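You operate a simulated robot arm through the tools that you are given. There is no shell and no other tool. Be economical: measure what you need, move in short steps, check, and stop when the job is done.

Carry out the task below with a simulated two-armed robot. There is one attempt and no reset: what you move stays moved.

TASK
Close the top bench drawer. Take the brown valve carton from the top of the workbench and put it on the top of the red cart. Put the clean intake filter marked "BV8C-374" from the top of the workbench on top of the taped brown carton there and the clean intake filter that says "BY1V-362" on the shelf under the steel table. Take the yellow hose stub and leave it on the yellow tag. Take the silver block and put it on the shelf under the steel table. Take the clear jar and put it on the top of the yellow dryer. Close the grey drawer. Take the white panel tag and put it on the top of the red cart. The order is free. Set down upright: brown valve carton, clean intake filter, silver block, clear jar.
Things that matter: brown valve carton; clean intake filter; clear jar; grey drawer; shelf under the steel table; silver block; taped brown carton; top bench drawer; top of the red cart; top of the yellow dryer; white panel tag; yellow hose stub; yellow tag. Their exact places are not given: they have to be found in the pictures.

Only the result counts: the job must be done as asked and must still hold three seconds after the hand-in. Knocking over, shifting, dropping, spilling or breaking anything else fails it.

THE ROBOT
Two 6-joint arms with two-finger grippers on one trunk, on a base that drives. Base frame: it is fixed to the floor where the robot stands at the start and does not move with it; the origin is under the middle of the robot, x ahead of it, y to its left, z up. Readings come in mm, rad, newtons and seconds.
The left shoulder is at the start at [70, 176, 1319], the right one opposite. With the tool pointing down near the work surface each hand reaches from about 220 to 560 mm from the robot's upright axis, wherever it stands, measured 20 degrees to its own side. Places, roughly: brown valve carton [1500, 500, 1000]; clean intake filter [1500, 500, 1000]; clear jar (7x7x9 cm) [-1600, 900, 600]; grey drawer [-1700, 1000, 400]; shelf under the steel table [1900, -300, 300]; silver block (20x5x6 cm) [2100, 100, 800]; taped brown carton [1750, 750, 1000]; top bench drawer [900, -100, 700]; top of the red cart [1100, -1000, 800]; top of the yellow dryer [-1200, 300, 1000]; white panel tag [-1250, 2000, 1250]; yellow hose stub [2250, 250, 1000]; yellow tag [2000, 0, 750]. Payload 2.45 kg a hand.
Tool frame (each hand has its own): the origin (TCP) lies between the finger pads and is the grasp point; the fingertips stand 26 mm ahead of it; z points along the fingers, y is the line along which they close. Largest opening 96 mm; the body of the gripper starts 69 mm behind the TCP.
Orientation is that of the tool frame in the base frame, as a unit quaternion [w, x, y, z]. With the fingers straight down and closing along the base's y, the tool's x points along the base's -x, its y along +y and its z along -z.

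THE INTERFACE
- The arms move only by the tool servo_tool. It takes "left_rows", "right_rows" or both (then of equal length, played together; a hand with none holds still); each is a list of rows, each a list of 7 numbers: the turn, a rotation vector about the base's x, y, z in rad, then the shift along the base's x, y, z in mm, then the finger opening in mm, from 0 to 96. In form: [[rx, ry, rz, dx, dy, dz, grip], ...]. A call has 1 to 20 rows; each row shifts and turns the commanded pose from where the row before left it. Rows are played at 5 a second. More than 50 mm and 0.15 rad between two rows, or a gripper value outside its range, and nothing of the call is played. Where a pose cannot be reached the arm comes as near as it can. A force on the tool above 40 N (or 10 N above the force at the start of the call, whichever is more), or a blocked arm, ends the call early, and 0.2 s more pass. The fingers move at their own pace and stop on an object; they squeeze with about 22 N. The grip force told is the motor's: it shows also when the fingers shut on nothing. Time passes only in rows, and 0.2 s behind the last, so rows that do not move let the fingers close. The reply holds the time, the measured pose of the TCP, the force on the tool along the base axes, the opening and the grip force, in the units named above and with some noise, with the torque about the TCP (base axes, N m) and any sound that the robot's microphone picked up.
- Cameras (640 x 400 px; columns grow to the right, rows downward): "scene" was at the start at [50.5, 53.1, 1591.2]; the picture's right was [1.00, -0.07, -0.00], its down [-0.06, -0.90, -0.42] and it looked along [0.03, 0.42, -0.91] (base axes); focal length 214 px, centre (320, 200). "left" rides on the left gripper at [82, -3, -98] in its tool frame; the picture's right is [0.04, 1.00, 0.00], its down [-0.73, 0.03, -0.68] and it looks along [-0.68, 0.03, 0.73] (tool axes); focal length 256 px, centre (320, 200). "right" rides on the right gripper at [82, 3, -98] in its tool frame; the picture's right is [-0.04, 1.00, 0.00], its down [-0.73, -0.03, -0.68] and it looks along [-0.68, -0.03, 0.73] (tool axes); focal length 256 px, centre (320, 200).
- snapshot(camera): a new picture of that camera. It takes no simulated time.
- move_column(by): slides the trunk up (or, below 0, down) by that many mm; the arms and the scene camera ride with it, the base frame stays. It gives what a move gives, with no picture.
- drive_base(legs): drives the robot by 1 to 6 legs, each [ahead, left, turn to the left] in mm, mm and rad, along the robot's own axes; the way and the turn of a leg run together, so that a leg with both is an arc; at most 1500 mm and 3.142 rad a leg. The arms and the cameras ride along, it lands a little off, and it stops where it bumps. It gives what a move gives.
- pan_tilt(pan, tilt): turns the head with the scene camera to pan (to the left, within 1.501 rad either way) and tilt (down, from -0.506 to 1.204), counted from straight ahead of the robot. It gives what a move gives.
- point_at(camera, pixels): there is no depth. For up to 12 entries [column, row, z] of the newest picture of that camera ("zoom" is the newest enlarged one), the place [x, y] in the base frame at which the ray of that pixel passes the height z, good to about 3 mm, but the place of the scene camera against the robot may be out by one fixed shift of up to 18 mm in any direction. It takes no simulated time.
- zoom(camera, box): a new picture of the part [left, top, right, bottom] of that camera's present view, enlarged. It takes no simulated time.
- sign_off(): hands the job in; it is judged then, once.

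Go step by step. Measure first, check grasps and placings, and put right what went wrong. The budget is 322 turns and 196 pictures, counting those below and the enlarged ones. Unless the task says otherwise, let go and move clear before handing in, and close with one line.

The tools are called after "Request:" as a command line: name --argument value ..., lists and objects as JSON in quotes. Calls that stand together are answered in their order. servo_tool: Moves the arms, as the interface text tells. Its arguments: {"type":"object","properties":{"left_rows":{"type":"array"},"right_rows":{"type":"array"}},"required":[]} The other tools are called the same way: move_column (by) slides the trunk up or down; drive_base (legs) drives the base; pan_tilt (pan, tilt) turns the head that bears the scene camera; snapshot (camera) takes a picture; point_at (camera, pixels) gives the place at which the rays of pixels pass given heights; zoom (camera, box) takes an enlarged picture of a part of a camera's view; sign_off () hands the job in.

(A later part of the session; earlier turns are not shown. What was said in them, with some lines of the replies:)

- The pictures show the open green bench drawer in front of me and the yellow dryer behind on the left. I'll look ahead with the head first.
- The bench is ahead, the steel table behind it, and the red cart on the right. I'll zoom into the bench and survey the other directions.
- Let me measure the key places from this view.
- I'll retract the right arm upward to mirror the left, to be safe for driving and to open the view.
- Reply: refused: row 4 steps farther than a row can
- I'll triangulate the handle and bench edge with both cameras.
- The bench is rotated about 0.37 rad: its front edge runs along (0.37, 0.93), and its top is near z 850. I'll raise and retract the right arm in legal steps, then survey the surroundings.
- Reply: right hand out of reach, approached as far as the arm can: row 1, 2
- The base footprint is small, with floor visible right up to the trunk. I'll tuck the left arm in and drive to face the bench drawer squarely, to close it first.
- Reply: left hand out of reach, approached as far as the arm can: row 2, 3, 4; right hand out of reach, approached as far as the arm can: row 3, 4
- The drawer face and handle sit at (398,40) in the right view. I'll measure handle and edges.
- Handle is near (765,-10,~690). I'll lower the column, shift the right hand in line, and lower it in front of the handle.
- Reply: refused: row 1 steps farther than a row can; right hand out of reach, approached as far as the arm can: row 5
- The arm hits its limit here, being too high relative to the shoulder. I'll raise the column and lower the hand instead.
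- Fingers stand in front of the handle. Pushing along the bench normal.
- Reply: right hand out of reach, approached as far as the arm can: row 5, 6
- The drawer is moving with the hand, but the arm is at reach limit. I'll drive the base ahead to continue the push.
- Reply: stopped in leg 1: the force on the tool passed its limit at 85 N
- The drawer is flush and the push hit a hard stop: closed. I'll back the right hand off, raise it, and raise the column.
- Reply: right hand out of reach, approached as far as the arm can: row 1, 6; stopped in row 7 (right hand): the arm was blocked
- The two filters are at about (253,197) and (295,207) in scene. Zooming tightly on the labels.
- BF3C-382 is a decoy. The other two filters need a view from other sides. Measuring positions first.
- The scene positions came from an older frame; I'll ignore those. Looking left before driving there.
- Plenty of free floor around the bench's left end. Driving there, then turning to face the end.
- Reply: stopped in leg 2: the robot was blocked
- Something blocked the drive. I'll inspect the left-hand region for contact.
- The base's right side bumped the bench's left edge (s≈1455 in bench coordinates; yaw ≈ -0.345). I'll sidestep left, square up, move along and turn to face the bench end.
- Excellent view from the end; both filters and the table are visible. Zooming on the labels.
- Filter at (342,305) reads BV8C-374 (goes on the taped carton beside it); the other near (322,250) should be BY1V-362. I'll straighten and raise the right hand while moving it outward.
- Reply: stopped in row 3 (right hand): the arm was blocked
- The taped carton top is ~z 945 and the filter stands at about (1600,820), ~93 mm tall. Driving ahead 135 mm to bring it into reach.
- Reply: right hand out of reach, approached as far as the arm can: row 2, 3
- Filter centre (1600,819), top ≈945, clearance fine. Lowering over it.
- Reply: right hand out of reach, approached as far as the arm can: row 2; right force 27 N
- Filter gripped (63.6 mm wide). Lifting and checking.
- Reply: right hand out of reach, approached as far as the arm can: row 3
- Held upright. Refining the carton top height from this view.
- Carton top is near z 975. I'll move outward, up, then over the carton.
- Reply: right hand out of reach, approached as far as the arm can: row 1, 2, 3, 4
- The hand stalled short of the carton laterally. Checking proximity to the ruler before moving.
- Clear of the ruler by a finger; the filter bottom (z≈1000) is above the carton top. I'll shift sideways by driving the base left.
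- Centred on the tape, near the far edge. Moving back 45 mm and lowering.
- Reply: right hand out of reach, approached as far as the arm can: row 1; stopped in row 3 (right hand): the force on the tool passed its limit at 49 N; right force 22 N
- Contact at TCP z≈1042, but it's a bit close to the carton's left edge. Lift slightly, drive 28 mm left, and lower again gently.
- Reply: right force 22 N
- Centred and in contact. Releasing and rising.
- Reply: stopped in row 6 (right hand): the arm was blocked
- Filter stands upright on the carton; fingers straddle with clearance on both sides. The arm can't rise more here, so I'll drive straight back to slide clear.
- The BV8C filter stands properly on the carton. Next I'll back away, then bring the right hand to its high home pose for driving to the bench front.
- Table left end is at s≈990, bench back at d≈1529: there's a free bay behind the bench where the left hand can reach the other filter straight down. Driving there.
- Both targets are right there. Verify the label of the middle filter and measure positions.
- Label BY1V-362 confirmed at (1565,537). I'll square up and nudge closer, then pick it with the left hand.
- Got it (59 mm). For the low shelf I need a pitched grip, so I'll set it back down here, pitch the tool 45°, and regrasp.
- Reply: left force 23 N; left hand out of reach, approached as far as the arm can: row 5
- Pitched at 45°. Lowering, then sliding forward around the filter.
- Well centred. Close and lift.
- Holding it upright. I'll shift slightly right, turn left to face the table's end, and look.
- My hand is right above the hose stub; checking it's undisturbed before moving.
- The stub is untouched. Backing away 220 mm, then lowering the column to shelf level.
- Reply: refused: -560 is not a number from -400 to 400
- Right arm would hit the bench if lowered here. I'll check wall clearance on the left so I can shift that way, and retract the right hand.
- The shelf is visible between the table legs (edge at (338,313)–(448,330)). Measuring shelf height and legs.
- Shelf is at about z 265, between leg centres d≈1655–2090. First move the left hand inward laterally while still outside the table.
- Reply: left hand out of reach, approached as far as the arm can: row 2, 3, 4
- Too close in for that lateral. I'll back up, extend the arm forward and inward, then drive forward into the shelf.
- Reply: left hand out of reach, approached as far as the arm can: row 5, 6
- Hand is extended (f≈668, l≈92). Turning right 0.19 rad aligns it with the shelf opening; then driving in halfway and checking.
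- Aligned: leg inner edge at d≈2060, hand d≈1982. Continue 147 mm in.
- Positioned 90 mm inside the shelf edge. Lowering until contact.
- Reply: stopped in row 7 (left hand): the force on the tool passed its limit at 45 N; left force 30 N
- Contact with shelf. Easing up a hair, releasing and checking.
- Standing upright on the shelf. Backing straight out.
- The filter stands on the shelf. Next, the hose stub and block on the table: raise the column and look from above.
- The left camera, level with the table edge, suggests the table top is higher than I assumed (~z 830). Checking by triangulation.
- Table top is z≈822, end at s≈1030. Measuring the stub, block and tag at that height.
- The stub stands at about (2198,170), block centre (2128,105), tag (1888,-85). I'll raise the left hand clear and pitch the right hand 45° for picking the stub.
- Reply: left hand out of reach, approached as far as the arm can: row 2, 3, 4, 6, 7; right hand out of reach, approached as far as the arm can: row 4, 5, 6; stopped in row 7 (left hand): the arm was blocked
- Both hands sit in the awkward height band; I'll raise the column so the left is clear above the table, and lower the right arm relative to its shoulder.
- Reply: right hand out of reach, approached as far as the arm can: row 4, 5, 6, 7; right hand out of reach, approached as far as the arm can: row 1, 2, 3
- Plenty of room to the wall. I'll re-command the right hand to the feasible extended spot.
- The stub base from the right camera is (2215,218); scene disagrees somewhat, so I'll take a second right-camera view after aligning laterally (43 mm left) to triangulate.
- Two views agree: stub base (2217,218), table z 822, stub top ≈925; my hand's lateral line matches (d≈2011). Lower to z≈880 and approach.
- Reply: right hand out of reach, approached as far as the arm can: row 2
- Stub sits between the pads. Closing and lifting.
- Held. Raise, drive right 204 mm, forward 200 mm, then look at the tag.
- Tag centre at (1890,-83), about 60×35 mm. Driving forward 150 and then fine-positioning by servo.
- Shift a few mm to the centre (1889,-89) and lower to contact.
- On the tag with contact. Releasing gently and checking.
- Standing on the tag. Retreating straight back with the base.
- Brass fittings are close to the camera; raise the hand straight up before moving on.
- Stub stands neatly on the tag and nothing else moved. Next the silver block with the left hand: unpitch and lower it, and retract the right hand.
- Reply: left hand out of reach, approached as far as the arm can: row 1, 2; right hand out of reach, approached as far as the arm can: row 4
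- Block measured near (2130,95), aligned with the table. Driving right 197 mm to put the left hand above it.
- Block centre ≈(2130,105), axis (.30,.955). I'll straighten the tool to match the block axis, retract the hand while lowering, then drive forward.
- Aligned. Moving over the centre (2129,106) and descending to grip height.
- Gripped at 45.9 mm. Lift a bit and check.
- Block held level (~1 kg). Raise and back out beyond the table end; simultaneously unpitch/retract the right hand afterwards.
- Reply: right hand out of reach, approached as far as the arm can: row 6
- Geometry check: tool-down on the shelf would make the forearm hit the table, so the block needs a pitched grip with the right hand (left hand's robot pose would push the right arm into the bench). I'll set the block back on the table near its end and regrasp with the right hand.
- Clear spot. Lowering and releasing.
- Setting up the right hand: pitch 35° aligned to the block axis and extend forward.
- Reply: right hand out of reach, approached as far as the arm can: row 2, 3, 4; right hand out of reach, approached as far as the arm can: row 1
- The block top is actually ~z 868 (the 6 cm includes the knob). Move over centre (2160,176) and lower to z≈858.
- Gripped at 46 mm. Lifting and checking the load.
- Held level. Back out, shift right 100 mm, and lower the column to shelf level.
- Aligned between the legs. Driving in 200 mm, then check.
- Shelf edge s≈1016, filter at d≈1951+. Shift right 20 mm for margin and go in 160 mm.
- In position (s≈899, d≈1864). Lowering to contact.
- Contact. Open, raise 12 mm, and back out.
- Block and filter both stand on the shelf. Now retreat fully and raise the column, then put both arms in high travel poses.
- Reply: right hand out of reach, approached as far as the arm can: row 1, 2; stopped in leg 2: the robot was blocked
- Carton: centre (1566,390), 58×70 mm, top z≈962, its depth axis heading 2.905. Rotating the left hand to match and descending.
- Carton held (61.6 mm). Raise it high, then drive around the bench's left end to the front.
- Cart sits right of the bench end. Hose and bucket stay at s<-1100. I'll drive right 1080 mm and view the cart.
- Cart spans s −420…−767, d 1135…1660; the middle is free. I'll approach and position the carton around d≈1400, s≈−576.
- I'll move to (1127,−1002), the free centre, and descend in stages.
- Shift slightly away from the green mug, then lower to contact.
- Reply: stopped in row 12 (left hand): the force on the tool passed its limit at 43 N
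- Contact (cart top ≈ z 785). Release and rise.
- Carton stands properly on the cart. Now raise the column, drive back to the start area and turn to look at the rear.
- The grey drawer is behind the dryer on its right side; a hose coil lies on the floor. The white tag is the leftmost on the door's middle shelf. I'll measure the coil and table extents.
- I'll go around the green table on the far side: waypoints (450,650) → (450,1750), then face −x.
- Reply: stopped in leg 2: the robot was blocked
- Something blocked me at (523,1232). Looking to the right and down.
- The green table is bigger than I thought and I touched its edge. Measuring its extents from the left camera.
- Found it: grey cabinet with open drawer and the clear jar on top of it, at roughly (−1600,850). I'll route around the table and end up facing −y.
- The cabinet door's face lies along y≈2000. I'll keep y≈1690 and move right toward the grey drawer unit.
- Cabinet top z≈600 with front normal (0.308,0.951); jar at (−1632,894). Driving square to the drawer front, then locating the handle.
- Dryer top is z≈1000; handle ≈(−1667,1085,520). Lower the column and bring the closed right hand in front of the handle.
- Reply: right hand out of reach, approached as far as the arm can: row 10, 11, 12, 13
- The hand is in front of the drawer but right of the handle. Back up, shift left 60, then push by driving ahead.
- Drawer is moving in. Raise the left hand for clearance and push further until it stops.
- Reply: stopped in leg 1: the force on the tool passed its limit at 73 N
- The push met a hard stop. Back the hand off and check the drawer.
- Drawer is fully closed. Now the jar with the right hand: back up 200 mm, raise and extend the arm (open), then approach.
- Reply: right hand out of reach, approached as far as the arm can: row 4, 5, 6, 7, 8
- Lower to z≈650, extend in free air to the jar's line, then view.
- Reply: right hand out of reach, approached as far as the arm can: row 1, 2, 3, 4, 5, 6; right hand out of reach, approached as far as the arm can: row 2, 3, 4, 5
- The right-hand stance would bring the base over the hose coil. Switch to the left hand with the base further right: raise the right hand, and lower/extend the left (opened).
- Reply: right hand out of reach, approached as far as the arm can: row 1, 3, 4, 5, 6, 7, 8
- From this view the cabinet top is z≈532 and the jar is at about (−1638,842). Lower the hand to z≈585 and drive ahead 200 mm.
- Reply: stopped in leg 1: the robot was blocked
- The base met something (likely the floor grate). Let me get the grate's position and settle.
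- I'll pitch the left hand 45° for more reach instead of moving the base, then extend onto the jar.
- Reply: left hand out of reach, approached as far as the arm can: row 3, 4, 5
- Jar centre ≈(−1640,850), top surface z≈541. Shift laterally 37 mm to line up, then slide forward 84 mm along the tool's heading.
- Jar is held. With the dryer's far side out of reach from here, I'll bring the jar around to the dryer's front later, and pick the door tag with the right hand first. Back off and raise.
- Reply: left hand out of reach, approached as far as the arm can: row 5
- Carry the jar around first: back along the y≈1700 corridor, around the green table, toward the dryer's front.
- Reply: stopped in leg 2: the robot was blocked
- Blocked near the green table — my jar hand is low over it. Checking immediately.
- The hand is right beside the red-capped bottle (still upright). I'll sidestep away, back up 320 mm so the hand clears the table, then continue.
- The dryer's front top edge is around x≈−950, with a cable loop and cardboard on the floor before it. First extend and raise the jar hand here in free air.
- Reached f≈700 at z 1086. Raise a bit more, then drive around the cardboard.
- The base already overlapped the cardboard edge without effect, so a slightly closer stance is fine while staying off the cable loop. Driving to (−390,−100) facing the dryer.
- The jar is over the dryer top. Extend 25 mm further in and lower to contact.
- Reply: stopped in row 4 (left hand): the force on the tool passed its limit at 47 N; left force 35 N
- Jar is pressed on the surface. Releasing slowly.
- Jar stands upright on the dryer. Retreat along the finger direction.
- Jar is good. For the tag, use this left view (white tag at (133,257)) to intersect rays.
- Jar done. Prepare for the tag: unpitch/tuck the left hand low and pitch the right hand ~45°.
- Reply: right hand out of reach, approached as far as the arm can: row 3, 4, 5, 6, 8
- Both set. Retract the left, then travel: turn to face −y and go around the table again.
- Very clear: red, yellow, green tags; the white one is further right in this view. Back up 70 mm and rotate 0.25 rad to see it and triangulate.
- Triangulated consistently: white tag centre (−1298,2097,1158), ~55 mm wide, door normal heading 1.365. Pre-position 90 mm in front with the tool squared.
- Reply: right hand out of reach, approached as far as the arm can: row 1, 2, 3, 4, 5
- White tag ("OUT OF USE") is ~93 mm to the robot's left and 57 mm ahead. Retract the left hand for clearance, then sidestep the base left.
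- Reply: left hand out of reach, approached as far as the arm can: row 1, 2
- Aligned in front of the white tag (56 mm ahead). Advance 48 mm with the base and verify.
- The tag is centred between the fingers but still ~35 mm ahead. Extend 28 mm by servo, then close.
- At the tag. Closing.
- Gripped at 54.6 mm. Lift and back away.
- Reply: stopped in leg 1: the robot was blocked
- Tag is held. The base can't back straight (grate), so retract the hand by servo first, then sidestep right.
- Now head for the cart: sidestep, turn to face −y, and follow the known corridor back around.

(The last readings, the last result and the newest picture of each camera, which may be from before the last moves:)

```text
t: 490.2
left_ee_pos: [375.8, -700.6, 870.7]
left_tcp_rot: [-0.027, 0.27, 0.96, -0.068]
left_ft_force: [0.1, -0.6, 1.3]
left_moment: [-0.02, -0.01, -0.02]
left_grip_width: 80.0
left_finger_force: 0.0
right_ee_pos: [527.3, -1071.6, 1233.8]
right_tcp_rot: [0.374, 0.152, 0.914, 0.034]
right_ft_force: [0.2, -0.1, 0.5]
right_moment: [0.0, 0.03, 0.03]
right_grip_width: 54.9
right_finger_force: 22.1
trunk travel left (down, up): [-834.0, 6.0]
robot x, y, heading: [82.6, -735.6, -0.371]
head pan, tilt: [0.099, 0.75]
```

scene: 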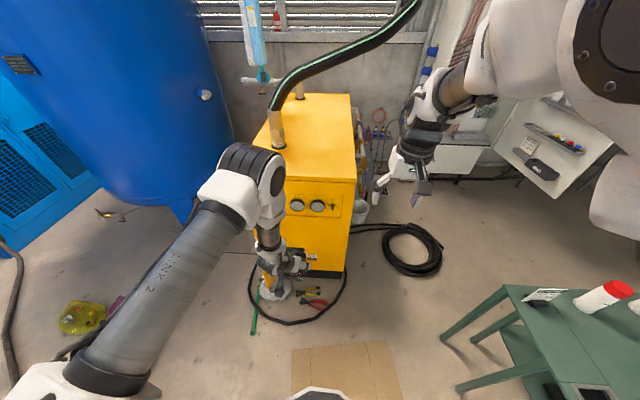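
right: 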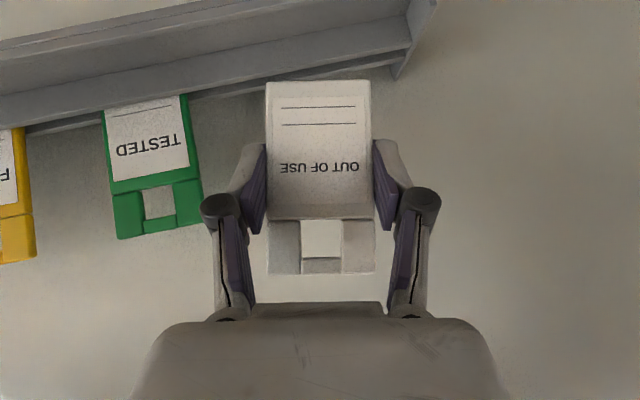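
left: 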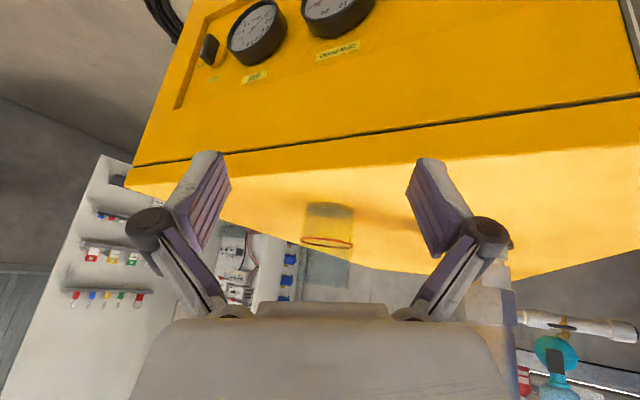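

Request:
move_column --by -150

Request:
drive_base --legs '[[0, 0, 0.026], [505, 65, 0]]'

Request:
servo_tool --right_rows '[[0, 0, 0, 39, -5, -5, 20], [0, 0, 0, 39, -5, -5, 20], [0, 0, 0, 39, -5, -5, 20], [0, 0, 0, 39, 25, -5, 20], [0, 0, 0, 38, 30, -5, 20], [0, 0, 0, 0, 0, 0, 20]]'

```text
t: 492.0
left_ee_pos: [374.9, -700.6, 721.7]
left_tcp_rot: [-0.027, 0.27, 0.96, -0.069]
left_ft_force: [-0.1, -0.4, -1.0]
left_moment: [0.02, 0.04, -0.02]
left_grip_width: 79.8
left_finger_force: 0.0
right_ee_pos: [527.0, -1071.3, 1083.9]
right_tcp_rot: [0.373, 0.151, 0.915, 0.035]
right_ft_force: [0.3, -0.1, -0.2]
right_moment: [-0.03, -0.01, 0.0]
right_grip_width: 54.8
right_finger_force: 22.1
trunk travel left (down, up): [-684.0, 156.0]
robot x, y, heading: [79.6, -735.3, -0.371]
head pan, tilt: [0.099, 0.75]
```

```text
t: 495.4
left_ee_pos: [867.4, -806.0, 720.7]
left_tcp_rot: [-0.028, 0.256, 0.964, -0.068]
left_ft_force: [0.4, -0.6, 1.4]
left_moment: [0.0, 0.01, 0.02]
left_grip_width: 80.1
left_finger_force: 0.1
right_ee_pos: [1032.0, -1173.3, 1083.1]
right_tcp_rot: [0.372, 0.139, 0.917, 0.04]
right_ft_force: [0.9, -0.4, 0.1]
right_moment: [0.01, 0.03, 0.03]
right_grip_width: 54.9
right_finger_force: 22.0
trunk travel left (down, up): [-684.0, 156.0]
robot x, y, heading: [573.4, -847.0, -0.339]
head pan, tilt: [0.099, 0.75]
stopped in leg 2: the robot was blocked; the commanded pose is now the measured one
```

```text
t: 496.8
left_ee_pos: [867.2, -806.2, 721.1]
left_tcp_rot: [-0.026, 0.255, 0.964, -0.069]
left_ft_force: [-0.2, 0.3, 0.2]
left_moment: [-0.01, -0.04, 0.0]
left_grip_width: 80.0
left_finger_force: 0.1
right_ee_pos: [1224.4, -1153.9, 1065.0]
right_tcp_rot: [0.377, 0.163, 0.91, 0.049]
right_ft_force: [-0.6, 0.0, -0.8]
right_moment: [0.02, 0.0, 0.0]
right_grip_width: 55.1
right_finger_force: 22.1
trunk travel left (down, up): [-684.0, 156.0]
robot x, y, heading: [573.8, -852.9, -0.342]
head pan, tilt: [0.099, 0.75]
```

Slightly blocked at the end of the drive; ease back 15 mm, then lower the tag over the cart's free rear-right area.

Request:
drive_base --legs '[[-15, 0, 0]]'

Request:
servo_tool --right_rows '[[0, 0, 0, 0, 0, -45, 20], [0, 0, 0, 0, 0, -45, 20], [0, 0, 0, 0, 0, -45, 20], [0, 0, 0, 0, 0, -40, 20], [0, 0, 0, 0, 0, 0, 20]]'

Request:
zoom --camera "right" --box '[0, 0, 640, 400]'

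```text
t: 497.6
left_ee_pos: [854.6, -801.4, 719.3]
left_tcp_rot: [-0.028, 0.255, 0.964, -0.069]
left_ft_force: [-0.6, 0.0, -1.0]
left_moment: [0.03, 0.0, 0.02]
left_grip_width: 80.3
left_finger_force: 0.1
right_ee_pos: [1213.3, -1149.7, 1058.0]
right_tcp_rot: [0.374, 0.162, 0.912, 0.05]
right_ft_force: [-0.3, -0.4, 0.0]
right_moment: [0.03, 0.01, 0.0]
right_grip_width: 54.7
right_finger_force: 22.5
trunk travel left (down, up): [-684.0, 156.0]
robot x, y, heading: [557.4, -845.2, -0.342]
head pan, tilt: [0.099, 0.75]
```

```text
t: 498.8
left_ee_pos: [854.2, -800.8, 722.6]
left_tcp_rot: [-0.027, 0.255, 0.964, -0.069]
left_ft_force: [0.1, 0.1, 0.6]
left_moment: [0.02, -0.01, -0.02]
left_grip_width: 80.0
left_finger_force: 0.1
right_ee_pos: [1210.0, -1151.6, 881.9]
right_tcp_rot: [0.375, 0.162, 0.911, 0.049]
right_ft_force: [-0.3, -0.3, 0.7]
right_moment: [-0.01, 0.01, -0.03]
right_grip_width: 54.8
right_finger_force: 22.3
trunk travel left (down, up): [-684.0, 156.0]
robot x, y, heading: [558.3, -842.8, -0.339]
head pan, tilt: [0.099, 0.75]
```

```text
1.00 times, centred on (320, 200) of right (not enlarged: the box is as wide or as high as the picture)
```

zoom: 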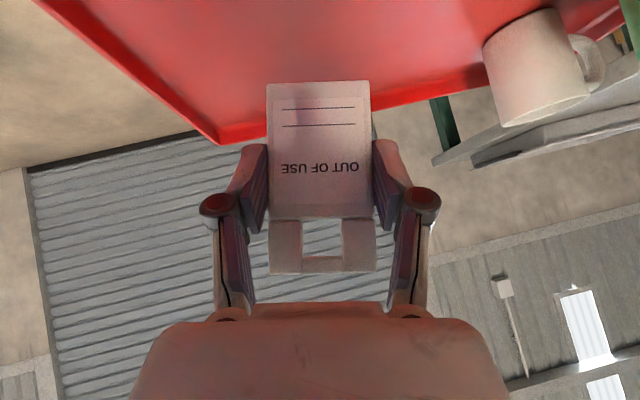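

Request:
point_at --camera "zoom" --pixels '[[218, 135, 785], [218, 143, 800], [400, 95, 785], [480, 75, 785], [320, 85, 785], [100, 55, 800]]'

```text
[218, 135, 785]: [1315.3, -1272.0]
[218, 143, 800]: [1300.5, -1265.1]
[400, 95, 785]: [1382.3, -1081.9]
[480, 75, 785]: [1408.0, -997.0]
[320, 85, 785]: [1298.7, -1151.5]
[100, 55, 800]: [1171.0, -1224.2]
```

The tag is well inside the cart (80 mm from the right rim, 140 mm from the rear). Lower to contact.

Request:
servo_tool --right_rows '[[0, 0, 0, 0, 0, -30, 20], [0, 0, 0, 0, 0, -12, 20], [0, 0, 0, 0, 0, -5, 20], [0, 0, 0, 0, 0, -4, 20], [0, 0, 0, 0, 0, -3, 20], [0, 0, 0, 0, 0, -3, 20], [0, 0, 0, 0, 0, -3, 20], [0, 0, 0, 0, 0, -3, 20], [0, 0, 0, 0, 0, -3, 20], [0, 0, 0, 0, 0, -3, 20]]'

```text
t: 500.9
left_ee_pos: [852.6, -799.5, 721.5]
left_tcp_rot: [-0.025, 0.256, 0.964, -0.069]
left_ft_force: [0.2, 0.1, 0.1]
left_moment: [0.01, 0.0, 0.04]
left_grip_width: 80.1
left_finger_force: 0.0
right_ee_pos: [1210.9, -1148.7, 822.7]
right_tcp_rot: [0.377, 0.163, 0.91, 0.048]
right_ft_force: [-2.2, 2.9, 15.2]
right_moment: [-0.25, 0.09, -0.06]
right_grip_width: 55.1
right_finger_force: 21.7
trunk travel left (down, up): [-684.0, 156.0]
robot x, y, heading: [555.8, -849.5, -0.339]
head pan, tilt: [0.099, 0.75]
```

Contact as predicted. Open and rise straight up.

Request:
servo_tool --right_rows '[[0, 0, 0, 0, 0, 0, 70], [0, 0, 0, 0, 0, 0, 90], [0, 0, 0, 0, 0, 15, 90], [0, 0, 0, 0, 0, 25, 90], [0, 0, 0, 0, 0, 40, 90], [0, 0, 0, 0, 0, 45, 90], [0, 0, 0, 0, 0, 45, 90], [0, 0, 0, 0, 0, 40, 90], [0, 0, 0, 0, 0, 0, 90]]'

```text
t: 502.9
left_ee_pos: [854.5, -800.6, 722.1]
left_tcp_rot: [-0.027, 0.255, 0.964, -0.068]
left_ft_force: [-0.2, 0.4, -0.8]
left_moment: [-0.03, -0.01, 0.02]
left_grip_width: 79.9
left_finger_force: 0.1
right_ee_pos: [1213.7, -1149.2, 1025.9]
right_tcp_rot: [0.375, 0.163, 0.911, 0.049]
right_ft_force: [1.9, 0.5, -0.2]
right_moment: [0.01, 0.01, 0.01]
right_grip_width: 90.1
right_finger_force: 0.0
trunk travel left (down, up): [-684.0, 156.0]
robot x, y, heading: [560.5, -842.8, -0.34]
head pan, tilt: [0.099, 0.75]
```

Released with no load on the hand. Back the robot clear of the cart.

Request:
drive_base --legs '[[-350, 0, 0]]'

Request:
sign_off

```text
t: 505.2
left_ee_pos: [530.4, -684.9, 720.3]
left_tcp_rot: [-0.027, 0.254, 0.965, -0.068]
left_ft_force: [-0.7, 0.0, -0.2]
left_moment: [0.01, 0.02, 0.0]
left_grip_width: 80.1
left_finger_force: 0.1
right_ee_pos: [890.2, -1033.6, 1025.4]
right_tcp_rot: [0.374, 0.161, 0.912, 0.05]
right_ft_force: [-0.2, -0.5, 0.7]
right_moment: [0.01, -0.01, 0.02]
right_grip_width: 90.0
right_finger_force: 0.0
trunk travel left (down, up): [-684.0, 156.0]
robot x, y, heading: [236.1, -732.1, -0.339]
head pan, tilt: [0.099, 0.75]
```

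```text
The job is handed in.
```

All nine parts of the job are done and handed in, but the white tag's final rest on the red cart and the state of the things I bumped were not checked in a picture. I had none left when I released the tag; the readings showed it touching the cart top well inside the edges, and the hand came away empty. The base bumped the bench, the green table and, at the end, something beside the cart. The jar hand also came up against a red-capped bottle on the green table, which still looked upright in later pictures.
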